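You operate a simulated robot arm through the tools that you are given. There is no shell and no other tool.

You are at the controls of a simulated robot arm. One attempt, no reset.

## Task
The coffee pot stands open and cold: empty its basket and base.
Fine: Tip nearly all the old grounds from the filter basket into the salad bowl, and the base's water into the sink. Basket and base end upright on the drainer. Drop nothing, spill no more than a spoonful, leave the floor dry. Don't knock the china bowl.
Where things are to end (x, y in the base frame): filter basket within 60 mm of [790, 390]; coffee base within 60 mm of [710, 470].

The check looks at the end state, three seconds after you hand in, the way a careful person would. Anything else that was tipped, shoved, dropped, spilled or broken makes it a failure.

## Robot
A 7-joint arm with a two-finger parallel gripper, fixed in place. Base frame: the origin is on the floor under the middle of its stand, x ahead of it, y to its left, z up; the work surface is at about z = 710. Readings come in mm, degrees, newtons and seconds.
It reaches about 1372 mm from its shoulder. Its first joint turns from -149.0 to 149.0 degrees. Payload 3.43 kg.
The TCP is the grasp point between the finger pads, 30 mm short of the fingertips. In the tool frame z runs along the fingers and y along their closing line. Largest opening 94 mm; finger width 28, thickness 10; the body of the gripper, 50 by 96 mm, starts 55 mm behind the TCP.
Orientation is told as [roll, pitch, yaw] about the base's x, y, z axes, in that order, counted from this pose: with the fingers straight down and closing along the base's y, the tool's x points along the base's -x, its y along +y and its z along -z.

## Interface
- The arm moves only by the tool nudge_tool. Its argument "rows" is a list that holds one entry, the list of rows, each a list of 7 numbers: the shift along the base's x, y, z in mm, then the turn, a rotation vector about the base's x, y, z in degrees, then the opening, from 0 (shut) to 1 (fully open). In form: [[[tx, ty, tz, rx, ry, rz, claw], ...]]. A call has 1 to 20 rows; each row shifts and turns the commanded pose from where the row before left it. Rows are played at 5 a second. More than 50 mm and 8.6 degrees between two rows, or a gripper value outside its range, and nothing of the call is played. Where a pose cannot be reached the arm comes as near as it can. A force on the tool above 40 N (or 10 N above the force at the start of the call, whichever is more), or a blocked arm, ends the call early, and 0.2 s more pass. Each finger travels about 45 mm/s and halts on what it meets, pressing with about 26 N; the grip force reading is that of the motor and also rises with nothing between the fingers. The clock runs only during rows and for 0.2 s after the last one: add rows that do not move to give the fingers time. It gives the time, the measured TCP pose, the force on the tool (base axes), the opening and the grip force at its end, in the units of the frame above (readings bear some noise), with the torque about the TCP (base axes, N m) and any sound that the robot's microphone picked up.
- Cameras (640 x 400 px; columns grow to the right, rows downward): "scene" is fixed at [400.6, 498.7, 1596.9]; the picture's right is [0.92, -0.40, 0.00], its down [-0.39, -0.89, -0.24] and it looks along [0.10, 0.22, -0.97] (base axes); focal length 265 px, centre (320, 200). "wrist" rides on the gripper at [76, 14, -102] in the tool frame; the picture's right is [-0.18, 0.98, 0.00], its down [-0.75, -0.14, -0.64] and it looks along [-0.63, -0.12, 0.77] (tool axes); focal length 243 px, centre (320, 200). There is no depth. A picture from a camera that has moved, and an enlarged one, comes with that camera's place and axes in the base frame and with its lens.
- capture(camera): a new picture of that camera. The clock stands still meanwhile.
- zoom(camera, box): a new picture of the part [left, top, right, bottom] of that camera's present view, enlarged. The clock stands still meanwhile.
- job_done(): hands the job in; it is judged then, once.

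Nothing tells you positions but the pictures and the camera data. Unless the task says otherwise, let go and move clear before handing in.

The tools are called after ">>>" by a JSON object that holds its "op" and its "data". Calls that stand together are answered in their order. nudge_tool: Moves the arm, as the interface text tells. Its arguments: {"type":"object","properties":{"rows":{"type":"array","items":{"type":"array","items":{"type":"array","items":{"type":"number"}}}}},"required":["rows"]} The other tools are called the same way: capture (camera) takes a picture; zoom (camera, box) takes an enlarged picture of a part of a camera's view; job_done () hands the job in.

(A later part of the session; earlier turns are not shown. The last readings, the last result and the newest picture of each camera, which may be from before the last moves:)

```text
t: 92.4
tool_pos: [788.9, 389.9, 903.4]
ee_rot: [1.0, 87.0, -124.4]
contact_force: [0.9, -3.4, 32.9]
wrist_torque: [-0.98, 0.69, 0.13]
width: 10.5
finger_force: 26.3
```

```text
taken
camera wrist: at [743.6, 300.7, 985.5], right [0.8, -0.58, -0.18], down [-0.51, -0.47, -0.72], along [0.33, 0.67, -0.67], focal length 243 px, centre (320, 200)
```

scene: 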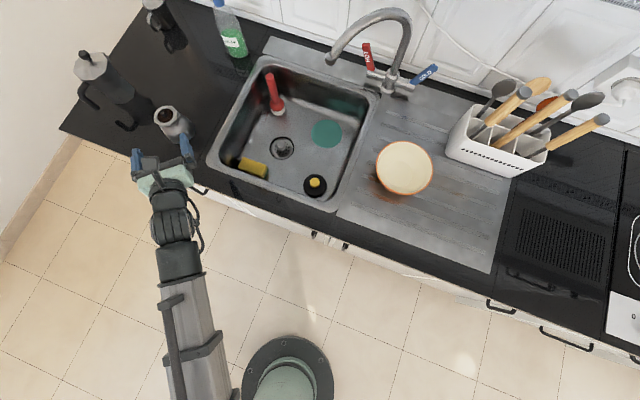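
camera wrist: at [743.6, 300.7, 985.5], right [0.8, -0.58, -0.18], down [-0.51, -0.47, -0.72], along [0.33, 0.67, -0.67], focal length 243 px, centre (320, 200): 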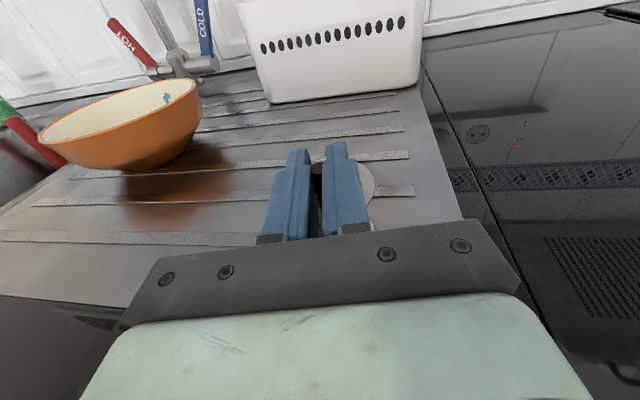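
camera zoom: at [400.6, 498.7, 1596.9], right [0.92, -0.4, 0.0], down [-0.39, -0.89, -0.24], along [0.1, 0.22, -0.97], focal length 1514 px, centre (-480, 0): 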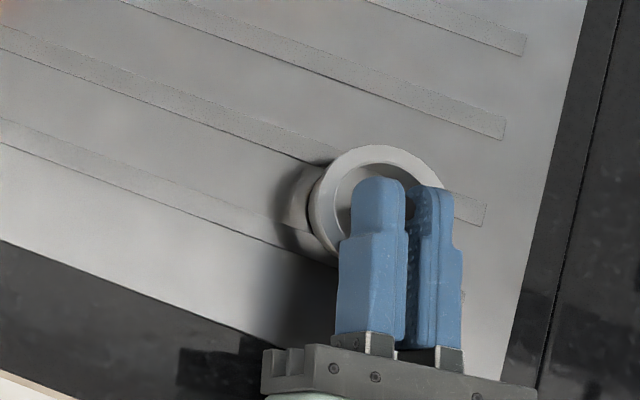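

The basket bottom has touched down (20 N), and the second step also pressed the wrist, so I'll back up slightly to relieve the load before releasing.

>>> {"op": "nudge_tool", "data": {"rows": [[[0, 0, 1.5, 0, 0, 0, 0], [0, 0, 1, 0, 0, 0, 0], [0, 0, 0, 0, 0, 0, 0]]]}}

>>> {"op": "zoom", "data": {"camera": "scene", "box": [420, 200, 500, 270]}}

>>> {"op": "zoom", "data": {"camera": "wrist", "box": [240, 110, 420, 250]}}

```text
t: 93.2
tool_pos: [787.6, 390.1, 903.4]
ee_rot: [1.6, 87.0, -123.8]
contact_force: [-1.0, -5.6, 12.9]
wrist_torque: [0.0, -0.07, -0.05]
width: 10.6
finger_force: 26.1
```

```text
5.71 times, centred on (460, 235) of scene
camera zoom: at [400.6, 498.7, 1596.9], right [0.92, -0.4, 0.0], down [-0.39, -0.89, -0.24], along [0.1, 0.22, -0.97], focal length 1514 px, centre (-480, 0)
```

zoom: 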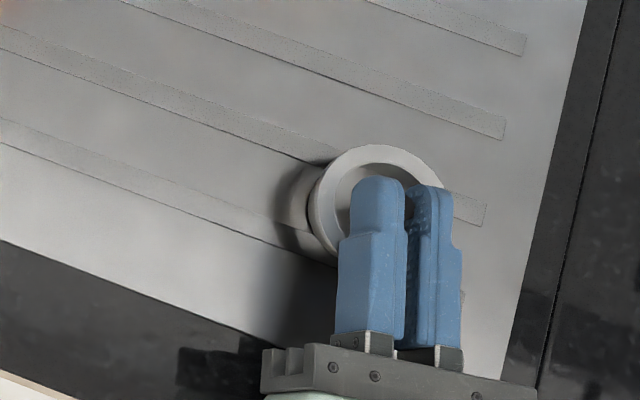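

```text
2.86 times, centred on (330, 180) of wrist
camera zoom: at [743.6, 301.2, 985.7], right [0.8, -0.58, -0.18], down [-0.51, -0.47, -0.72], along [0.33, 0.67, -0.67], focal length 693 px, centre (291, 257)
```

zoom: 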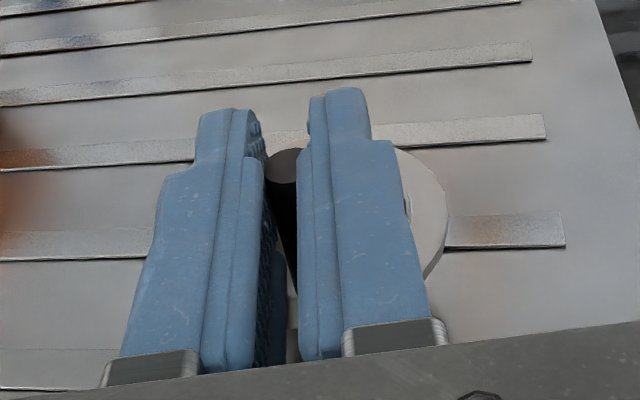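

The grip slid about 5 mm down the post while pressing, and the basket is now seated on the drainer. I'll ease up 1 mm and open the fingers.

>>> {"op": "nudge_tool", "data": {"rows": [[[0, 0, 1, 0, 0, 0, 0], [0, 0, 0, 0, 0, 0, 0.12], [0, 0, 0, 0, 0, 0, 0.16], [0, 0, 0, 0, 0, 0, 0.22], [0, 0, 0, 0, 0, 0, 0.3], [0, 0, 0, 0, 0, 0, 0.3]]]}}

>>> {"op": "zoom", "data": {"camera": "scene", "box": [420, 200, 500, 270]}}

>>> {"op": "zoom", "data": {"camera": "wrist", "box": [240, 110, 420, 250]}}

```text
t: 94.6
tool_pos: [789.5, 388.7, 904.8]
ee_rot: [0.8, 87.0, -124.5]
contact_force: [-0.6, 0.8, -0.1]
wrist_torque: [0.03, -0.01, -0.02]
width: 28.3
finger_force: 0.1
```

```text
5.71 times, centred on (460, 235) of scene
camera zoom: at [400.6, 498.7, 1596.9], right [0.92, -0.4, 0.0], down [-0.39, -0.89, -0.24], along [0.1, 0.22, -0.97], focal length 1514 px, centre (-480, 0)
```

zoom: 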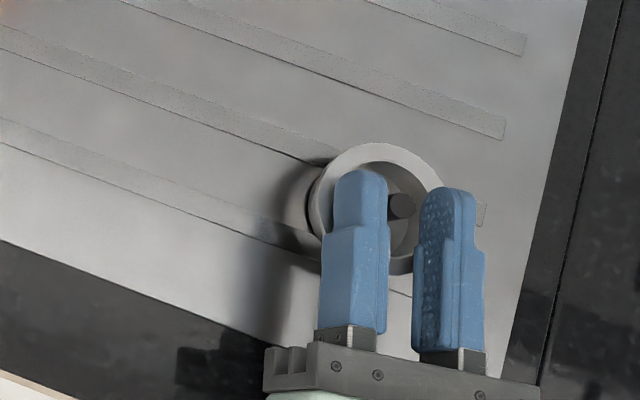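

```text
2.86 times, centred on (330, 180) of wrist
camera zoom: at [744.1, 301.5, 987.6], right [0.8, -0.58, -0.18], down [-0.51, -0.47, -0.72], along [0.33, 0.67, -0.67], focal length 693 px, centre (291, 257)
```

zoom: 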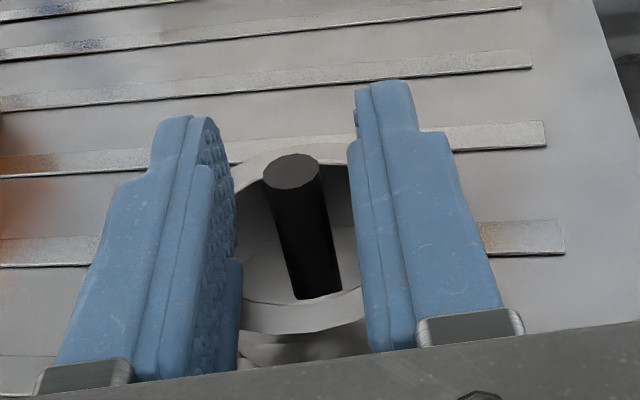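

The basket stands free, empty and upright on the drainer. I'll lift straight up and back away, then check it.

>>> {"op": "nudge_tool", "data": {"rows": [[[0, 0, 5, 0, 0, 0, 0.3], [0, 0, 10, 0, 0, 0, 0.35], [0, 0, 15, 0, 0, 0, 0.4], [0, 0, 20, 0, 0, 0, 0.4], [0, 0, 30, 0, 0, 0, 0.4], [-10, -15, 30, 0, 0, 0, 0.5], [-20, -25, 20, 0, 0, 0, 0.6], [-20, -25, 10, 0, 0, 0, 0.8], [0, 0, 0, 0, 0, 0, 1]]]}}

>>> {"op": "capture", "data": {"camera": "wrist"}}

>>> {"op": "zoom", "data": {"camera": "scene", "box": [370, 130, 510, 270]}}

```text
t: 96.6
tool_pos: [738.1, 324.3, 1042.2]
ee_rot: [0.9, 87.0, -124.4]
contact_force: [0.8, -0.5, 0.1]
wrist_torque: [-0.01, 0.03, -0.02]
width: 94.1
finger_force: 0.1
```

```text
taken
camera wrist: at [692.3, 235.4, 1125.9], right [0.8, -0.58, -0.18], down [-0.51, -0.47, -0.72], along [0.33, 0.67, -0.67], focal length 243 px, centre (320, 200)
```

wrist: 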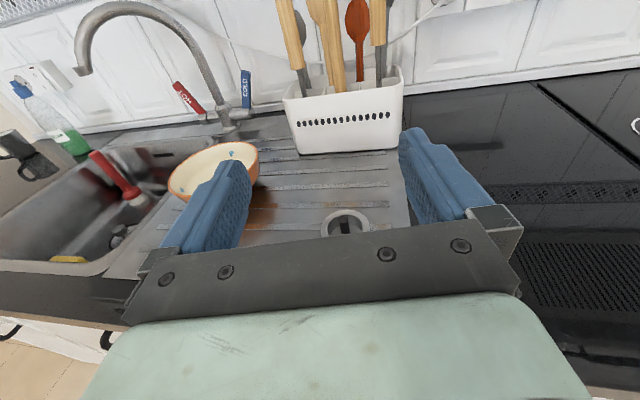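

```text
2.86 times, centred on (440, 200) of scene
camera zoom: at [400.6, 498.7, 1596.9], right [0.92, -0.4, 0.0], down [-0.39, -0.89, -0.24], along [0.1, 0.22, -0.97], focal length 757 px, centre (-23, 200)
```

zoom: 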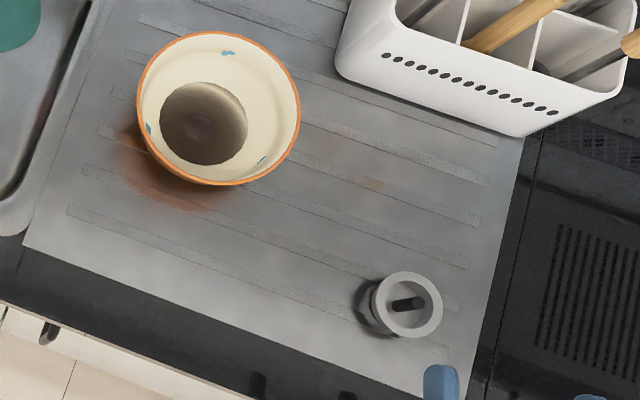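

The basket stands upright at about (803, 406), inside its target, and the bowl holds the grounds. Next is the base, so I'll zoom the scene camera on it to get its orientation and valve side.

>>> {"op": "zoom", "data": {"camera": "scene", "box": [140, 90, 210, 150]}}

>>> {"op": "zoom", "data": {"camera": "scene", "box": [60, 30, 260, 190]}}

```text
6.67 times, centred on (175, 120) of scene
camera zoom: at [400.6, 498.7, 1596.9], right [0.92, -0.4, 0.0], down [-0.39, -0.89, -0.24], along [0.1, 0.22, -0.97], focal length 1766 px, centre (1287, 733)
```

zoom: 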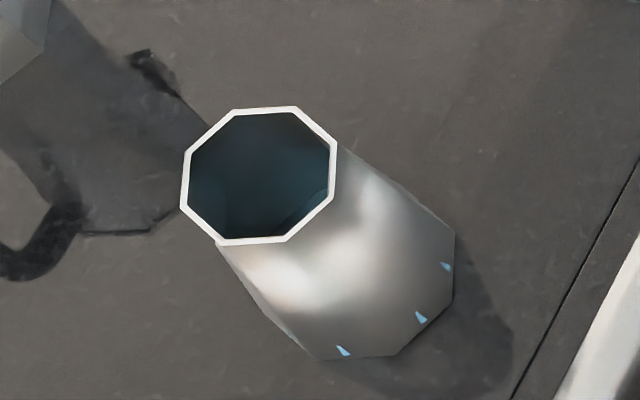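

```text
2.50 times, centred on (160, 110) of scene
camera zoom: at [400.6, 498.7, 1596.9], right [0.92, -0.4, 0.0], down [-0.39, -0.89, -0.24], along [0.1, 0.22, -0.97], focal length 662 px, centre (720, 425)
```

zoom: 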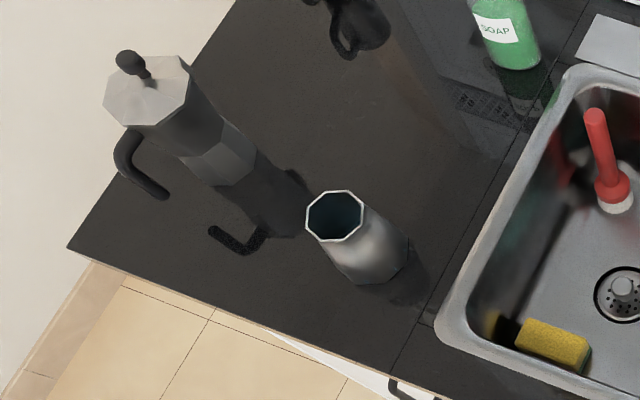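

The mouth octagon is clear: centre about (174, 1032), faces at 25°+45k, and the valve is on the −x side. I'll swing back with fingers open, approaching along azimuth ~115° with a slight downward tilt so the pads meet two flat faces clear of the valve.

>>> {"op": "nudge_tool", "data": {"rows": [[[-14, 16, 4, 0, 0, 1.6, 1], [-28, 32.4, 0, 0, 0, 3.33, 1], [-28, 32.4, 0, 0, 0, 3.33, 1], [-28, 32.4, 0, 0, 0, 3.33, 1], [-28, 32.4, 0, 0, 0, 3.33, 1], [-28, 32.4, 0, 0, 0, 3.33, 1], [-28, 32.4, 0, 0, 0, 3.33, 1], [-28, 32.4, 0, 0, 0, 3.33, 1], [-28, 32.4, 0, 0, 0, 3.33, 1], [-28, 32.4, 0, 0, 0, 3.33, 1], [-28, 32.4, 0, 0, 0, 3.33, 1], [-28, 32.4, 0, 0, 0, 3.33, 1], [-28, 32.4, 0, 0, 0, 3.33, 1], [-28, 32.4, 0, 0, 0, 3.33, 1], [-28, 32.4, 0, 0, 0, 3.33, 1], [-28, 32.4, 0, 0, 0, 3.33, 1], [-28, 32.4, 0, 0, 0, 3.33, 1], [-28, 32.4, 0, 0, 0, 3.33, 1], [-14, 16, 0, 0, 0, 1.8, 1], [0, 0, 0, 0, 0, 0, 1]]]}}

>>> {"op": "nudge_tool", "data": {"rows": [[[0, 0, -10, -5.4, -2.5, 0, 1], [0, 0, -10, -5.4, -2.5, 0, 1], [0, 0, 0, 0, 0, 0, 1], [0, 0, 0, 0, 0, 0, 1]]]}}

>>> {"op": "capture", "data": {"camera": "wrist"}}

>>> {"op": "capture", "data": {"camera": "scene"}}

```text
t: 100.8
tool_pos: [236.9, 911.2, 1052.7]
ee_rot: [0.7, 87.0, -64.7]
contact_force: [-0.9, 0.1, -0.4]
wrist_torque: [0.0, 0.01, 0.05]
width: 93.7
finger_force: 0.1
```

```text
t: 101.8
tool_pos: [237.0, 909.7, 1031.0]
ee_rot: [0.3, 75.1, -65.1]
contact_force: [0.4, -0.1, 0.1]
wrist_torque: [-0.03, -0.02, -0.01]
width: 94.1
finger_force: 0.0
```

```text
taken
camera wrist: at [283.5, 842.6, 1131.6], right [0.91, 0.37, -0.18], down [0.21, -0.8, -0.56], along [-0.35, 0.48, -0.81], focal length 243 px, centre (320, 200)
```

wrist: 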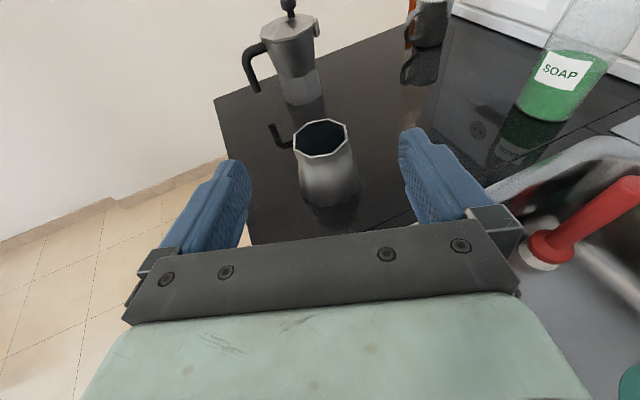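

```text
taken
```

scene: 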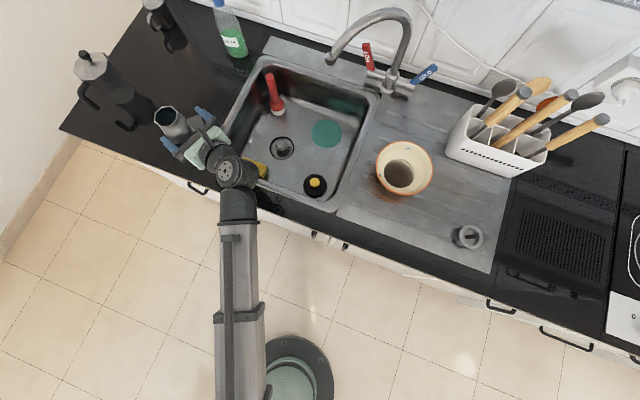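

Good approach pose. Zooming in on the base for fine alignment.

>>> {"op": "zoom", "data": {"camera": "wrist", "box": [250, 90, 400, 220]}}

```text
3.08 times, centred on (325, 155) of wrist
camera zoom: at [283.5, 842.6, 1131.6], right [0.91, 0.37, -0.18], down [0.21, -0.8, -0.56], along [-0.35, 0.48, -0.81], focal length 746 px, centre (305, 338)
```

zoom: 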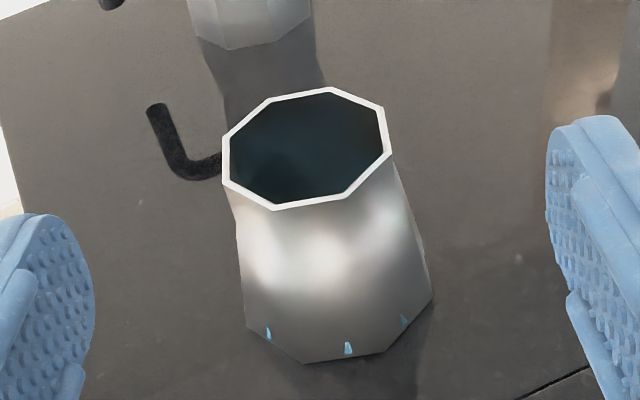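

The octagon faces line up with the fingers, and the base centre is about 8 mm left of my axis. I'll descend to grip height about 100 mm short of the base and re-check.

>>> {"op": "nudge_tool", "data": {"rows": [[[-5, 6, -24, 0, 0, 0, 1], [-5, 6, -24, 0, 0, 0, 1], [-5, 6, -24, 0, 0, 0, 1], [-5, 6, -22, 0, 0, 0, 1], [0, 0, 0, 0, 0, 0, 1], [0, 0, 0, 0, 0, 0, 1]]]}}

>>> {"op": "capture", "data": {"camera": "wrist"}}

>>> {"op": "zoom", "data": {"camera": "scene", "box": [120, 80, 260, 200]}}

```text
t: 103.2
tool_pos: [216.2, 930.9, 934.5]
ee_rot: [0.3, 75.1, -65.0]
contact_force: [0.1, 0.2, -0.1]
wrist_torque: [-0.03, 0.03, -0.02]
width: 93.8
finger_force: 0.2
```

```text
taken
camera wrist: at [262.9, 864.0, 1036.4], right [0.91, 0.37, -0.18], down [0.21, -0.8, -0.56], along [-0.35, 0.48, -0.81], focal length 243 px, centre (320, 200)
```

wrist: 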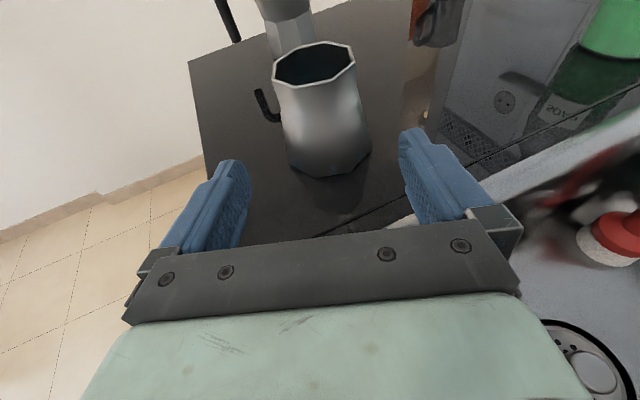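

```text
3.33 times, centred on (190, 140) of scene
camera zoom: at [400.6, 498.7, 1596.9], right [0.92, -0.4, 0.0], down [-0.39, -0.89, -0.24], along [0.1, 0.22, -0.97], focal length 883 px, centre (753, 400)
```

zoom: 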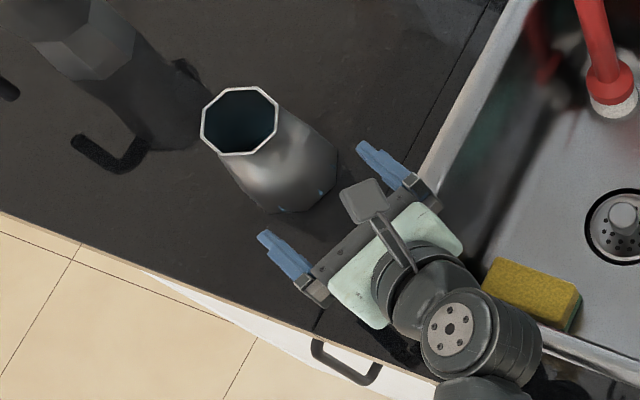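

Nearly there; zooming in to verify lateral centring at grip height.

>>> {"op": "zoom", "data": {"camera": "wrist", "box": [220, 30, 420, 200]}}

```text
2.35 times, centred on (320, 115) of wrist
camera zoom: at [262.9, 864.0, 1036.4], right [0.91, 0.37, -0.18], down [0.21, -0.8, -0.56], along [-0.35, 0.48, -0.81], focal length 571 px, centre (320, 400)
```

zoom: 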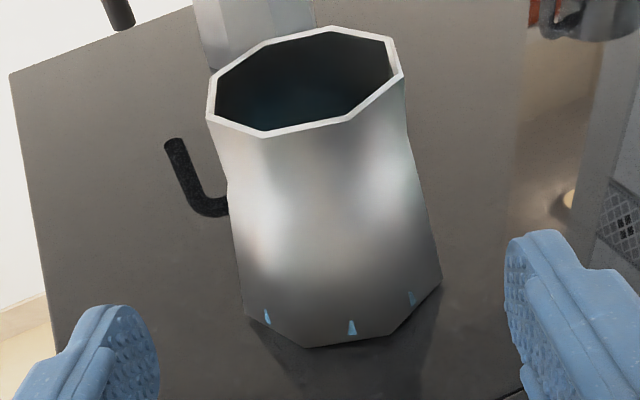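

The base body is centred within 2 mm and at the right height. I'll advance half way along the finger direction, then check again.

>>> {"op": "nudge_tool", "data": {"rows": [[[-6.3, 15.4, -4.3, 0, 0, 0, 1], [-6.3, 15.0, -4.3, 0, 0, 0, 1], [-6.3, 14.6, -4.3, 0, 0, 0, 1], [0, 0, 0, 0, 0, 0, 1], [0, 0, 0, 0, 0, 0, 1]]]}}

>>> {"op": "zoom", "data": {"camera": "wrist", "box": [200, 30, 440, 240]}}

```text
t: 104.4
tool_pos: [198.4, 978.4, 921.6]
ee_rot: [0.3, 75.1, -65.0]
contact_force: [0.3, 0.2, -0.4]
wrist_torque: [0.03, 0.02, -0.03]
width: 93.9
finger_force: 0.0
```

```text
1.90 times, centred on (320, 135) of wrist
camera zoom: at [244.4, 910.5, 1023.1], right [0.91, 0.37, -0.18], down [0.21, -0.8, -0.56], along [-0.35, 0.48, -0.81], focal length 462 px, centre (320, 324)
```

zoom: 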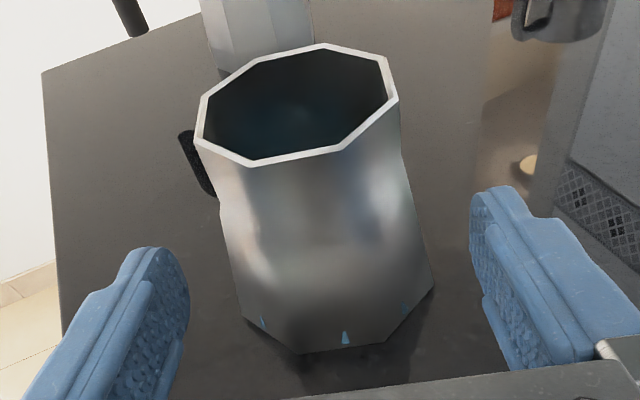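

Centred with about 7 mm clearance on each side. Advancing the rest of the way.

>>> {"op": "nudge_tool", "data": {"rows": [[[-6.4, 14.8, -4.3, 0, 0, 0, 1], [-6.4, 14.8, -4.3, 0, 0, 0, 1], [-6.2, 14.0, -3.8, 0, 0, 0, 1], [0, 0, 0, 0, 0, 0, 1], [0, 0, 0, 0, 0, 0, 1]]]}}

>>> {"op": "zoom", "data": {"camera": "wrist", "box": [180, 30, 460, 250]}}

>>> {"op": "zoom", "data": {"camera": "scene", "box": [130, 80, 230, 180]}}

```text
t: 105.6
tool_pos: [178.8, 1021.1, 908.8]
ee_rot: [0.3, 75.1, -65.0]
contact_force: [-0.3, 0.4, -0.1]
wrist_torque: [-0.01, -0.04, 0.0]
width: 93.9
finger_force: 0.1
```

```text
1.82 times, centred on (320, 140) of wrist
camera zoom: at [225.4, 954.0, 1009.0], right [0.91, 0.37, -0.18], down [0.21, -0.8, -0.56], along [-0.35, 0.48, -0.81], focal length 441 px, centre (320, 309)
```

zoom: 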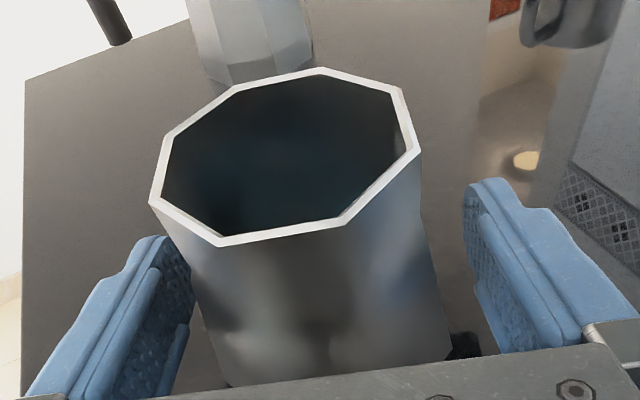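

```text
4.00 times, centred on (180, 130) of scene
camera zoom: at [400.6, 498.7, 1596.9], right [0.92, -0.4, 0.0], down [-0.39, -0.89, -0.24], along [0.1, 0.22, -0.97], focal length 1060 px, centre (880, 480)
```

zoom: 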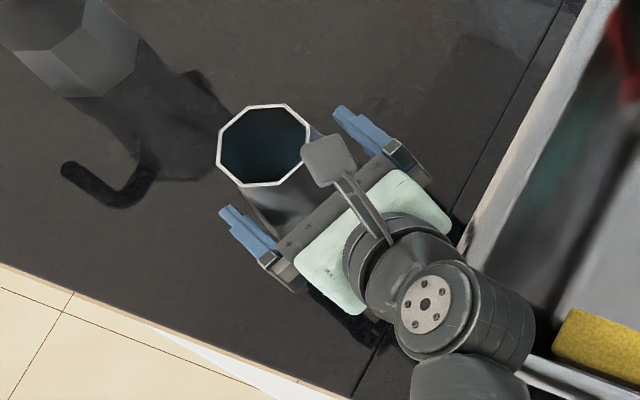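

The base sits between the open fingers. Let me zoom closer on the finger gaps to centre before closing.

>>> {"op": "zoom", "data": {"camera": "wrist", "box": [220, 130, 420, 245]}}

```text
3.20 times, centred on (320, 188) of wrist
camera zoom: at [225.4, 954.0, 1009.0], right [0.91, 0.37, -0.18], down [0.21, -0.8, -0.56], along [-0.35, 0.48, -0.81], focal length 776 px, centre (320, 240)
```

zoom: 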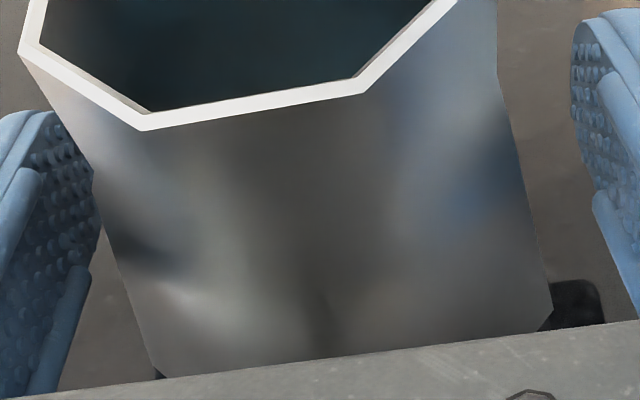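

The base is about 3.5 mm left of centre, so I'll shift left by that much and narrow the fingers gradually.

>>> {"op": "nudge_tool", "data": {"rows": [[[-3.2, -1.5, 0, 0, 0, 0, 1], [0, 0, 0, 0, 0, 0, 0.95], [0, 0, 0, 0, 0, 0, 0.9], [0, 0, 0, 0, 0, 0, 0.88], [0, 0, 0, 0, 0, 0, 0.88]]]}}

>>> {"op": "zoom", "data": {"camera": "wrist", "box": [220, 130, 420, 245]}}

```text
t: 106.8
tool_pos: [174.6, 1020.0, 907.3]
ee_rot: [0.3, 75.1, -65.1]
contact_force: [0.1, -0.2, 0.1]
wrist_torque: [0.03, -0.06, -0.03]
width: 83.2
finger_force: 0.1
```

```text
3.20 times, centred on (320, 188) of wrist
camera zoom: at [221.9, 953.0, 1009.6], right [0.91, 0.37, -0.18], down [0.21, -0.8, -0.56], along [-0.35, 0.48, -0.81], focal length 776 px, centre (320, 240)
```

zoom: 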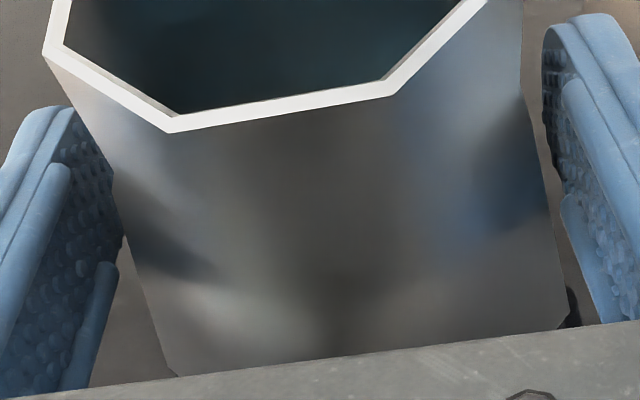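

Centred now, with no contact at 83 mm. Closing onto the base.

>>> {"op": "nudge_tool", "data": {"rows": [[[0, 0, 0, 0, 0, 0, 0.84], [0, 0, 0, 0, 0, 0, 0.8], [0, 0, 0, 0, 0, 0, 0.76], [0, 0, 0, 0, 0, 0, 0.7], [0, 0, 0, 0, 0, 0, 0.5], [0, 0, 0, 0, 0, 0, 0.2], [0, 0, 0, 0, 0, 0, 0], [0, 0, 0, 0, 0, 0, 0]]]}}

>>> {"op": "zoom", "data": {"camera": "wrist", "box": [200, 50, 440, 245]}}

>>> {"op": "zoom", "data": {"camera": "scene", "box": [130, 80, 230, 180]}}

```text
t: 108.6
tool_pos: [175.2, 1019.5, 908.1]
ee_rot: [0.4, 75.1, -65.0]
contact_force: [1.7, 0.1, 0.8]
wrist_torque: [-0.01, -0.03, -0.01]
width: 80.6
finger_force: 26.6
```

```text
2.05 times, centred on (320, 148) of wrist
camera zoom: at [221.8, 952.9, 1009.6], right [0.91, 0.37, -0.18], down [0.21, -0.8, -0.56], along [-0.35, 0.48, -0.81], focal length 498 px, centre (320, 308)
```

zoom: 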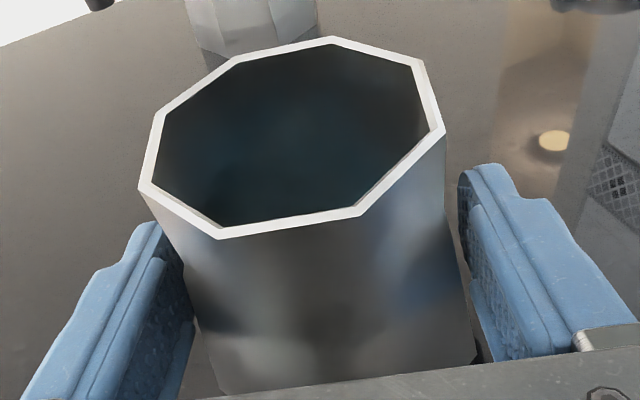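

```text
4.00 times, centred on (180, 130) of scene
camera zoom: at [400.6, 498.7, 1596.9], right [0.92, -0.4, 0.0], down [-0.39, -0.89, -0.24], along [0.1, 0.22, -0.97], focal length 1060 px, centre (880, 480)
```

zoom: 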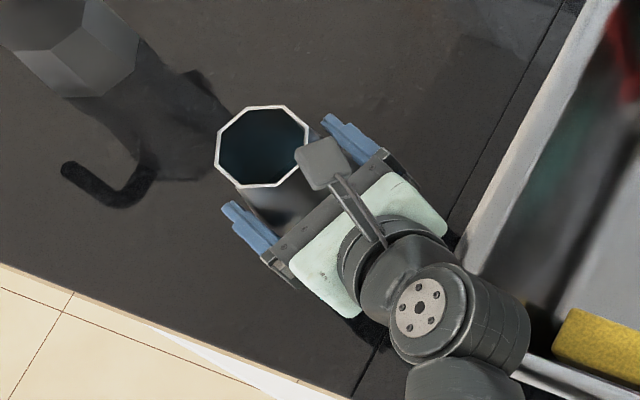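

Firm grip at 80.6 mm and 26 N. Lifting a little to test the hold.

>>> {"op": "nudge_tool", "data": {"rows": [[[0, 0, 2, 0, 0, 0, 0], [0, 0, 3, 0, 0, 0, 0], [0, 0, 5, 0, 0, 0, 0], [0, 0, 5, 0, 0, 0, 0], [0, 0, 0, 0, 0, 0, 0]]]}}

>>> {"op": "zoom", "data": {"camera": "wrist", "box": [200, 50, 440, 245]}}

>>> {"op": "zoom", "data": {"camera": "scene", "box": [130, 80, 230, 180]}}

```text
t: 109.8
tool_pos: [175.9, 1018.9, 923.1]
ee_rot: [0.4, 75.1, -64.9]
contact_force: [-0.2, -0.2, -2.5]
wrist_torque: [-0.05, -0.02, 0.0]
width: 80.6
finger_force: 26.4
```

```text
2.05 times, centred on (320, 148) of wrist
camera zoom: at [221.3, 952.9, 1025.1], right [0.91, 0.37, -0.18], down [0.21, -0.8, -0.56], along [-0.35, 0.48, -0.81], focal length 498 px, centre (320, 308)
```

zoom: 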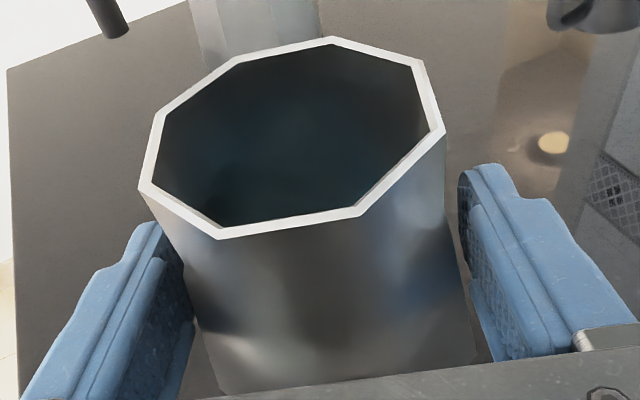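

```text
4.00 times, centred on (180, 130) of scene
camera zoom: at [400.6, 498.7, 1596.9], right [0.92, -0.4, 0.0], down [-0.39, -0.89, -0.24], along [0.1, 0.22, -0.97], focal length 1060 px, centre (880, 480)
```

zoom: 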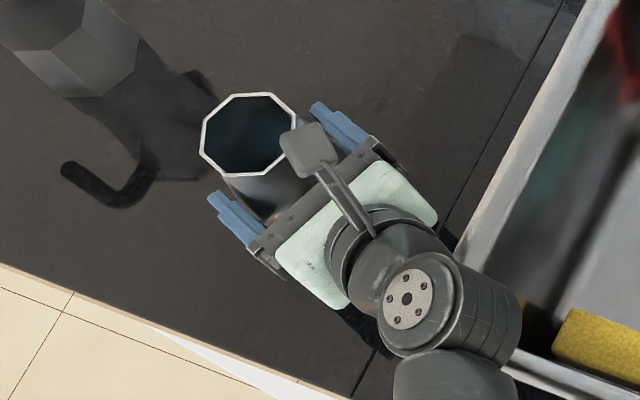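

The base lifts cleanly, level and gripped. I'll raise it well clear and carry it slowly over the sink, left of the faucet.

>>> {"op": "nudge_tool", "data": {"rows": [[[0, 0, 6, 0, 0, 0, 0], [0, 0, 9, 0, 0, 0, 0], [0, 0, 10, 0, 0, 0, 0], [0, 0, 10, 0, 0, 0, 0], [0, 0, 9, 0, 0, 0, 0], [0, 0, 6, 0, 0, 0, 0], [0, 0, 0, 0, 0, 0, 0], [5, -1.7, 0, 0, 0, 0, 0], [10, -3.3, 0, 0, 0, 0, 0], [16, -5.3, 0, 0, 0, 0, 0], [20, -6.7, 0, 0, 0, 0, 0], [20, -6.7, 0, 0, 0, 0, 0], [16, -5.3, 0, 0, 0, 0, 0], [10, -3.3, 0, 0, 0, 0, 0], [5, -1.7, 0, 0, 0, 0, 0], [0, 0, 0, 0, 0, 0, 0]]]}}

>>> {"op": "capture", "data": {"camera": "wrist"}}

>>> {"op": "capture", "data": {"camera": "scene"}}

```text
t: 113.2
tool_pos: [278.1, 985.2, 975.1]
ee_rot: [0.3, 75.1, -65.0]
contact_force: [-0.6, 0.6, -2.5]
wrist_torque: [-0.04, -0.01, 0.04]
width: 80.6
finger_force: 26.0
```

```text
taken
camera wrist: at [324.0, 918.8, 1076.2], right [0.91, 0.37, -0.18], down [0.21, -0.8, -0.56], along [-0.35, 0.48, -0.81], focal length 243 px, centre (320, 200)
```

wrist: 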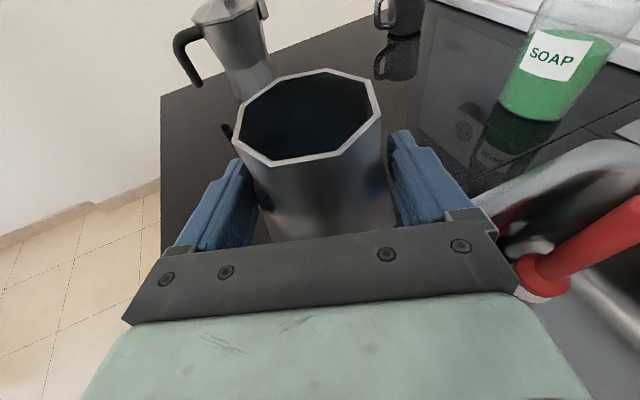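

```text
taken
```

scene: 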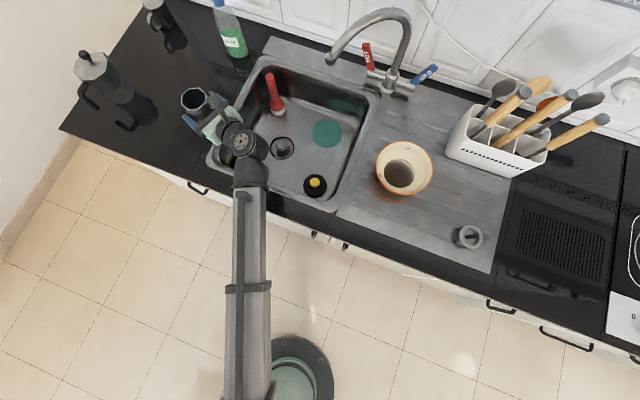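

Carrying on level toward the sink centre-left.

>>> {"op": "nudge_tool", "data": {"rows": [[[8, -2.7, 0, 0, 0, 0, 0], [14, -4.7, 0, 0, 0, 0, 0], [20, -6.7, 0, 0, 0, 0, 0], [24, -8, 0, 0, 0, 0, 0], [24, -8, 0, 0, 0, 0, 0], [24, -8, 0, 0, 0, 0, 0], [24, -8, 0, 0, 0, 0, 0], [20, -6.7, 0, 0, 0, 0, 0], [16, -5.4, 0, 0, 0, 0, 0], [12, -4, 0, 0, 0, 0, 0], [8, -2.7, 0, 0, 0, 0, 0], [3, -1, -4, 0, 0, 0, 0], [0, 0, -8, 0, 0, 0, 0], [0, 0, -10, 0, 0, 0, 0], [0, 0, -10, 0, 0, 0, 0], [0, 0, -6, 0, 0, 0, 0], [0, 0, 0, 0, 0, 0, 0]]]}}

>>> {"op": "capture", "data": {"camera": "wrist"}}

>>> {"op": "zoom", "data": {"camera": "scene", "box": [180, 20, 420, 230]}}

```text
t: 116.8
tool_pos: [473.4, 919.3, 936.4]
ee_rot: [0.3, 75.1, -65.1]
contact_force: [1.1, 0.0, -2.8]
wrist_torque: [0.01, -0.01, -0.04]
width: 80.6
finger_force: 26.0
```

```text
taken
camera wrist: at [519.4, 853.7, 1037.6], right [0.91, 0.37, -0.18], down [0.21, -0.8, -0.56], along [-0.35, 0.48, -0.81], focal length 243 px, centre (320, 200)
```

wrist: 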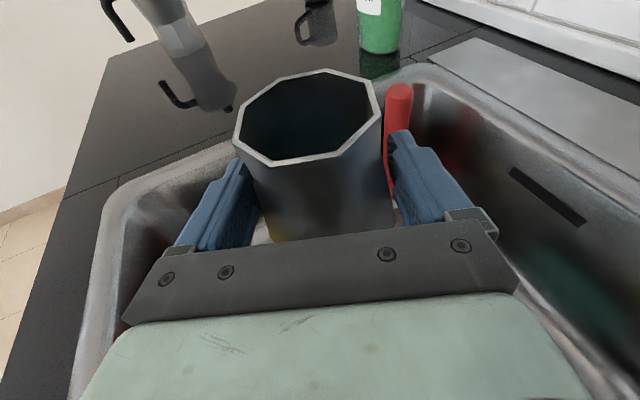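

```text
1.90 times, centred on (300, 125) of scene
camera zoom: at [400.6, 498.7, 1596.9], right [0.92, -0.4, 0.0], down [-0.39, -0.89, -0.24], along [0.1, 0.22, -0.97], focal length 504 px, centre (358, 343)
```

zoom: 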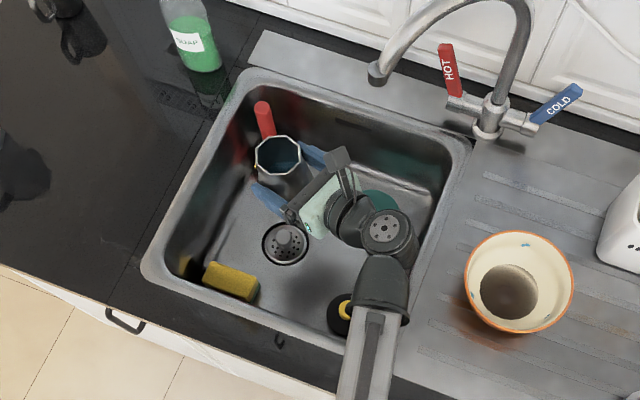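

The base is over the sink with the brush and faucet clear. I'll shift slightly right to keep the stream near the drain, then begin tipping slowly.

>>> {"op": "nudge_tool", "data": {"rows": [[[8, 1, 0, 0, 0, 0, 0], [12, 2, 0, 0, 0, 0, 0], [8, 1, 0, 0, 0, 0, 0], [0, 0, 0, 0, 0, 0, 0], [0, 0, 0, 1.22, -2.63, 0.78, 0], [0, 0, 0, 2.04, -4.38, 1.29, 0], [0, 0, 0, 2.04, -4.38, 1.29, 0], [0, 0, 0, 2.04, -4.38, 1.29, 0], [0, 0, 0, 2.04, -4.38, 1.29, 0], [0, 0, 0, 2.04, -4.38, 1.29, 0], [0, 0, 0, 2.04, -4.38, 1.29, 0], [0, 0, 0, 2.04, -4.38, 1.29, 0], [0, 0, 0, 0, 0, 0, 0]]]}}

>>> {"op": "capture", "data": {"camera": "wrist"}}

>>> {"op": "zoom", "data": {"camera": "scene", "box": [200, 40, 380, 210]}}

```text
t: 119.6
tool_pos: [501.6, 924.4, 936.8]
ee_rot: [66.9, 49.5, 6.9]
contact_force: [-0.1, 0.5, -2.5]
wrist_torque: [-0.06, 0.0, -0.01]
width: 80.8
finger_force: 26.2
```

```text
taken
camera wrist: at [502.9, 834.6, 1030.7], right [0.76, 0.48, 0.45], down [0.65, -0.57, -0.49], along [0.02, 0.67, -0.75], focal length 243 px, centre (320, 200)
```

wrist: 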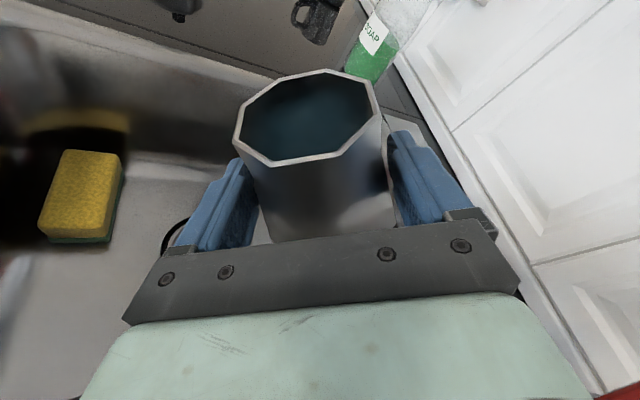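

```text
2.35 times, centred on (290, 125) of scene
camera zoom: at [400.6, 498.7, 1596.9], right [0.92, -0.4, 0.0], down [-0.39, -0.89, -0.24], along [0.1, 0.22, -0.97], focal length 623 px, centre (391, 376)
```

zoom: 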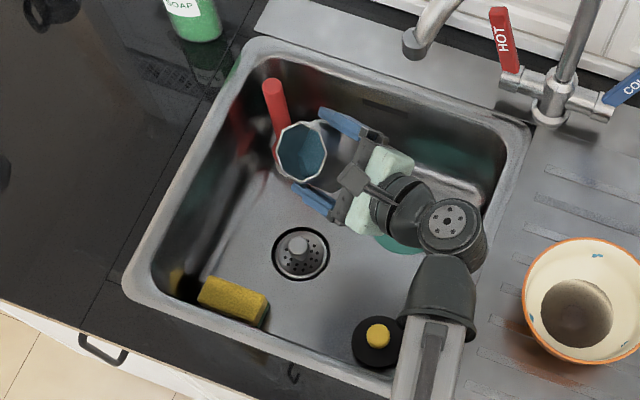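

Tilted about 38°, water is visible inside but not yet running. Continuing slowly.

>>> {"op": "nudge_tool", "data": {"rows": [[[0, 0, 0, 1.63, -3.5, 1.03, 0], [0, 0, 0, 1.63, -3.5, 1.03, 0], [0, 0, 0, 1.63, -3.5, 1.03, 0], [0, 0, 0, 1.63, -3.5, 1.03, 0], [0, 0, 0, 1.63, -3.5, 1.03, 0], [0, 0, 0, 1.63, -3.5, 1.03, 0], [0, 0, 0, 0, 0, 0, 0]]]}}

>>> {"op": "zoom", "data": {"camera": "scene", "box": [200, 40, 380, 210]}}

>>> {"op": "capture", "data": {"camera": "wrist"}}

```text
t: 121.2
tool_pos: [501.1, 923.9, 936.4]
ee_rot: [73.5, 27.0, 17.3]
contact_force: [0.1, -1.0, -2.4]
wrist_torque: [-0.05, 0.01, 0.0]
width: 80.8
finger_force: 26.2
```

```text
2.35 times, centred on (290, 125) of scene
camera zoom: at [400.6, 498.7, 1596.9], right [0.92, -0.4, 0.0], down [-0.39, -0.89, -0.24], along [0.1, 0.22, -0.97], focal length 623 px, centre (391, 376)
```

zoom: 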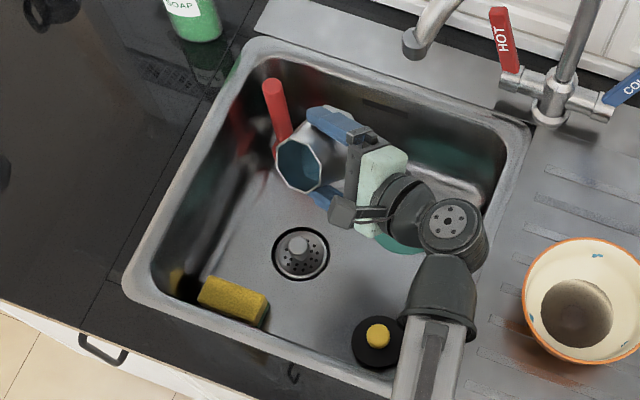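

```text
taken
camera wrist: at [483.0, 819.0, 1011.0], right [0.48, 0.44, 0.76], down [0.86, -0.42, -0.3], along [0.19, 0.79, -0.58], focal length 243 px, centre (320, 200)
```

wrist: 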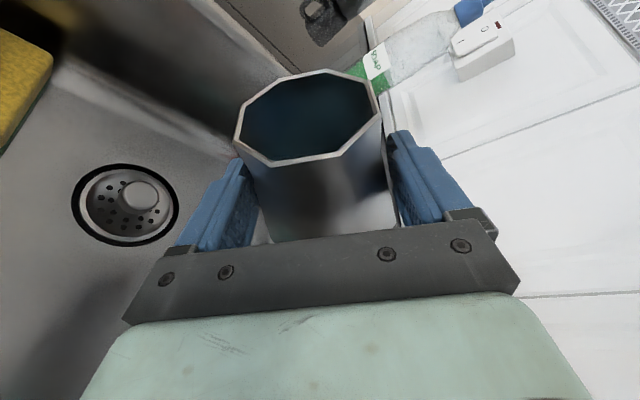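

About 60° now and still no overflow; continuing past horizontal.

>>> {"op": "nudge_tool", "data": {"rows": [[[0, 0, 0, 1.63, -3.5, 1.03, 0], [0, 0, 0, 1.63, -3.5, 1.03, 0], [0, 0, 0, 1.63, -3.5, 1.03, 0], [0, 0, 0, 1.63, -3.5, 1.03, 0], [0, 0, 0, 1.63, -3.5, 1.03, 0], [0, 0, 0, 1.63, -3.5, 1.03, 0], [0, 0, 0, 1.63, -3.5, 1.03, 0], [0, 0, 0, 0, 0, 0, 0]]]}}

>>> {"op": "zoom", "data": {"camera": "scene", "box": [200, 40, 380, 210]}}

>>> {"op": "capture", "data": {"camera": "wrist"}}

```text
t: 123.0
tool_pos: [501.2, 922.9, 937.0]
ee_rot: [75.3, 0.0, 24.9]
contact_force: [0.6, -0.2, -1.4]
wrist_torque: [-0.03, -0.01, -0.01]
width: 80.3
finger_force: 25.9
```

```text
2.35 times, centred on (290, 125) of scene
camera zoom: at [400.6, 498.7, 1596.9], right [0.92, -0.4, 0.0], down [-0.39, -0.89, -0.24], along [0.1, 0.22, -0.97], focal length 623 px, centre (391, 376)
```

zoom: 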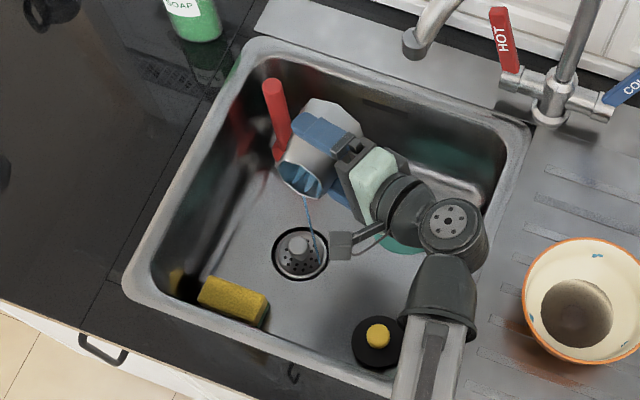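

```text
taken
camera wrist: at [472.7, 804.4, 978.2], right [0.06, 0.3, 0.95], down [0.96, -0.28, 0.03], along [0.27, 0.91, -0.31], focal length 243 px, centre (320, 200)
```

wrist: 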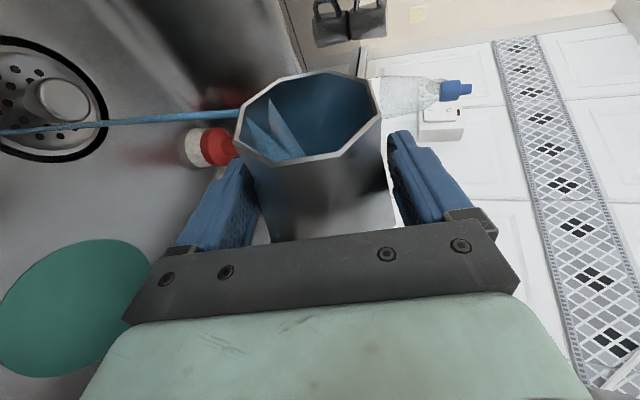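

Water is streaming straight into the drain. I'll keep rolling until fully inverted to empty it.

>>> {"op": "nudge_tool", "data": {"rows": [[[0, 0, 0, 0, 0, 0, 0], [0, 0, 0, 0, 0, 0, 0], [0, 0, 0, 1.63, -3.5, 1.03, 0], [0, 0, 0, 1.63, -3.5, 1.03, 0], [0, 0, 0, 1.63, -3.5, 1.03, 0], [0, 0, 0, 1.63, -3.5, 1.03, 0], [0, 0, 0, 1.63, -3.5, 1.03, 0], [0, 0, 0, 1.63, -3.5, 1.03, 0], [0, 0, 0, 1.63, -3.5, 1.03, 0], [0, 0, 0, 1.63, -3.5, 1.03, 0], [0, 0, 0, 0, 0, 0, 0], [0, 0, 0, 0, 0, 0, 0]]]}}

>>> {"op": "zoom", "data": {"camera": "scene", "box": [200, 40, 380, 210]}}

>>> {"op": "capture", "data": {"camera": "wrist"}}

```text
t: 125.6
tool_pos: [501.5, 925.0, 936.8]
ee_rot: [72.8, -30.7, 34.2]
contact_force: [0.0, 0.4, -1.0]
wrist_torque: [-0.01, 0.02, 0.02]
width: 80.3
finger_force: 25.9
```

```text
2.35 times, centred on (290, 125) of scene
camera zoom: at [400.6, 498.7, 1596.9], right [0.92, -0.4, 0.0], down [-0.39, -0.89, -0.24], along [0.1, 0.22, -0.97], focal length 623 px, centre (391, 376)
```

zoom: 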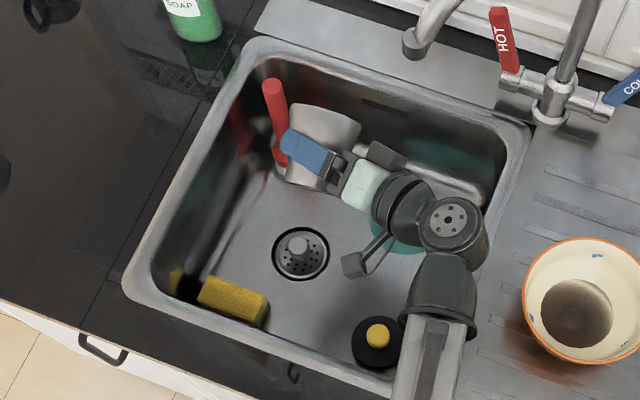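

```text
taken
camera wrist: at [481.5, 797.3, 937.0], right [-0.43, 0.06, 0.9], down [0.88, -0.19, 0.43], along [0.2, 0.98, 0.03], focal length 243 px, centre (320, 200)
```

wrist: 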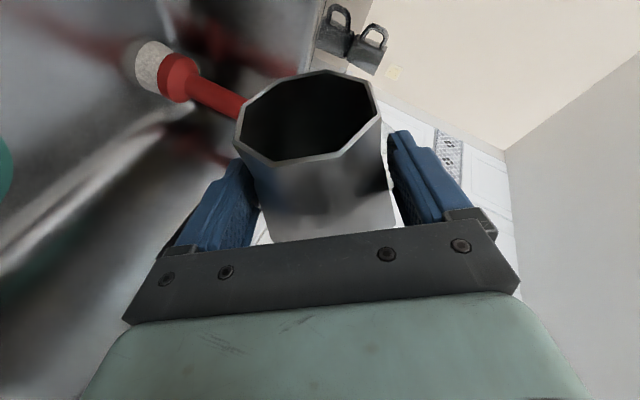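

The base looks empty now. I'll tilt a little further and hold briefly for drips.

>>> {"op": "nudge_tool", "data": {"rows": [[[0, 0, 0, 1.63, -3.5, 1.03, 0], [0, 0, 0, 1.63, -3.5, 1.03, 0], [0, 0, 0, 1.63, -3.5, 1.03, 0], [0, 0, 0, 1.63, -3.5, 1.03, 0], [0, 0, 0, 1.63, -3.5, 1.03, 0], [0, 0, 0, 1.63, -3.5, 1.03, 0], [0, 0, 5, 0, 0, 0, 0], [0, 0, -5, 0, 0, 0, 0], [0, 0, 5, 0, 0, 0, 0], [0, 0, -5, 0, 0, 0, 0], [0, 0, 0, 0, 0, 0, 0], [0, 0, 0, 0, 0, 0, 0], [0, 0, 0, 0, 0, 0, 0], [0, 0, 0, 0, 0, 0, 0]]]}}

>>> {"op": "capture", "data": {"camera": "wrist"}}

>>> {"op": "zoom", "data": {"camera": "scene", "box": [200, 40, 380, 210]}}

```text
t: 128.6
tool_pos: [502.4, 923.4, 937.3]
ee_rot: [64.8, -53.1, 45.9]
contact_force: [0.1, 0.4, -1.7]
wrist_torque: [-0.03, -0.02, -0.01]
width: 80.2
finger_force: 25.8
```

```text
taken
camera wrist: at [500.8, 797.4, 911.5], right [-0.72, -0.14, 0.68], down [0.69, -0.2, 0.69], along [0.04, 0.97, 0.24], focal length 243 px, centre (320, 200)
```

wrist: 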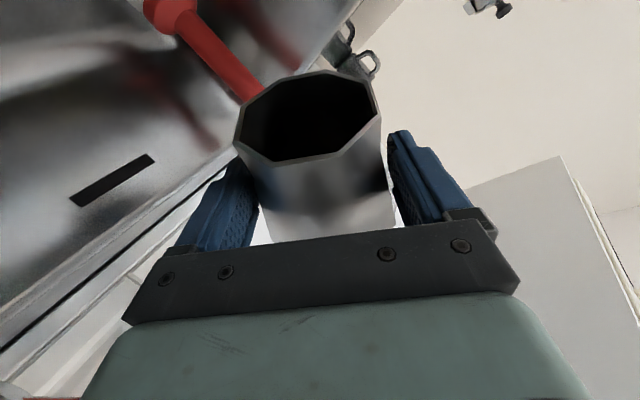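

```text
2.35 times, centred on (290, 125) of scene
camera zoom: at [400.6, 498.7, 1596.9], right [0.92, -0.4, 0.0], down [-0.39, -0.89, -0.24], along [0.1, 0.22, -0.97], focal length 623 px, centre (391, 376)
```

zoom: 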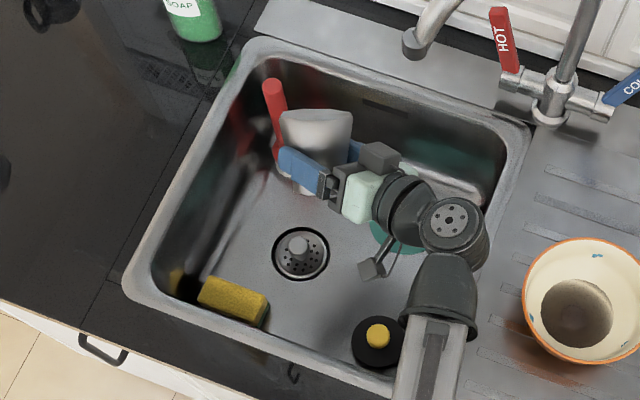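

The base is empty. Rolling it back upright over the sink.

>>> {"op": "nudge_tool", "data": {"rows": [[[0, 0, 2, -2.84, 6.09, -1.8, 0], [0, 0, 2, -2.84, 6.09, -1.8, 0], [0, 0, 2, -2.84, 6.09, -1.8, 0], [0, 0, 2, -2.84, 6.09, -1.8, 0], [0, 0, 2, -2.84, 6.09, -1.8, 0], [0, 0, 2, -2.84, 6.09, -1.8, 0], [0, 0, 2, -2.84, 6.09, -1.8, 0], [0, 0, 2, -2.84, 6.09, -1.8, 0], [0, 0, 2, -2.84, 6.09, -1.8, 0], [0, 0, 2, -2.84, 6.09, -1.8, 0], [0, 0, 2, -2.84, 6.09, -1.8, 0], [0, 0, 2, -2.84, 6.09, -1.8, 0], [0, 0, 2, -2.84, 6.09, -1.8, 0], [0, 0, 2, -2.84, 6.09, -1.8, 0], [0, 0, 2, -2.84, 6.09, -1.8, 0], [0, 0, 2, -2.84, 6.09, -1.8, 0], [0, 0, 2, -2.84, 6.09, -1.8, 0], [0, 0, 2, -2.84, 6.09, -1.8, 0], [0, 0, 2, -2.84, 6.09, -1.8, 0], [0, 0, 0, 0, 0, 0, 0]]]}}

>>> {"op": "nudge_tool", "data": {"rows": [[[0, 0, 3, -2.84, 6.09, -1.8, 0], [0, 0, 3, -2.84, 6.09, -1.8, 0], [0, 0, 3, 0, 0, 0, 0], [0, 0, 0, 0, 0, 0, 0]]]}}

>>> {"op": "capture", "data": {"camera": "wrist"}}

>>> {"op": "capture", "data": {"camera": "scene"}}

```text
t: 132.8
tool_pos: [502.6, 923.6, 974.0]
ee_rot: [41.6, 69.7, -21.9]
contact_force: [-0.1, -0.3, -2.7]
wrist_torque: [-0.04, 0.02, -0.03]
width: 80.0
finger_force: 26.6
```

```text
t: 133.8
tool_pos: [501.4, 924.6, 982.4]
ee_rot: [-0.7, 75.0, -65.9]
contact_force: [0.1, -0.7, -1.9]
wrist_torque: [-0.03, -0.01, 0.0]
width: 80.1
finger_force: 26.0
```

```text
taken
camera wrist: at [547.8, 858.5, 1084.1], right [0.91, 0.37, -0.18], down [0.21, -0.8, -0.56], along [-0.35, 0.47, -0.81], focal length 243 px, centre (320, 200)
```

wrist: 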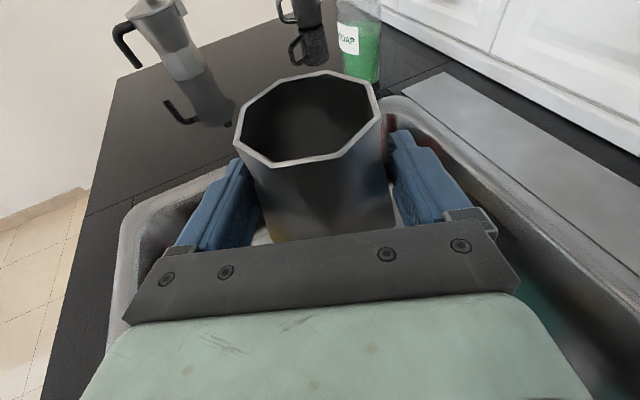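

```text
taken
```

scene: 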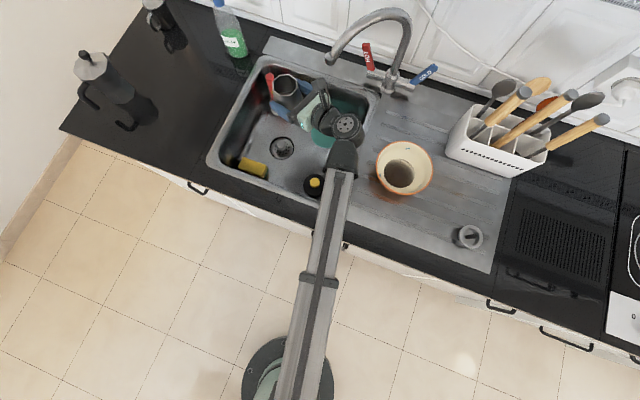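

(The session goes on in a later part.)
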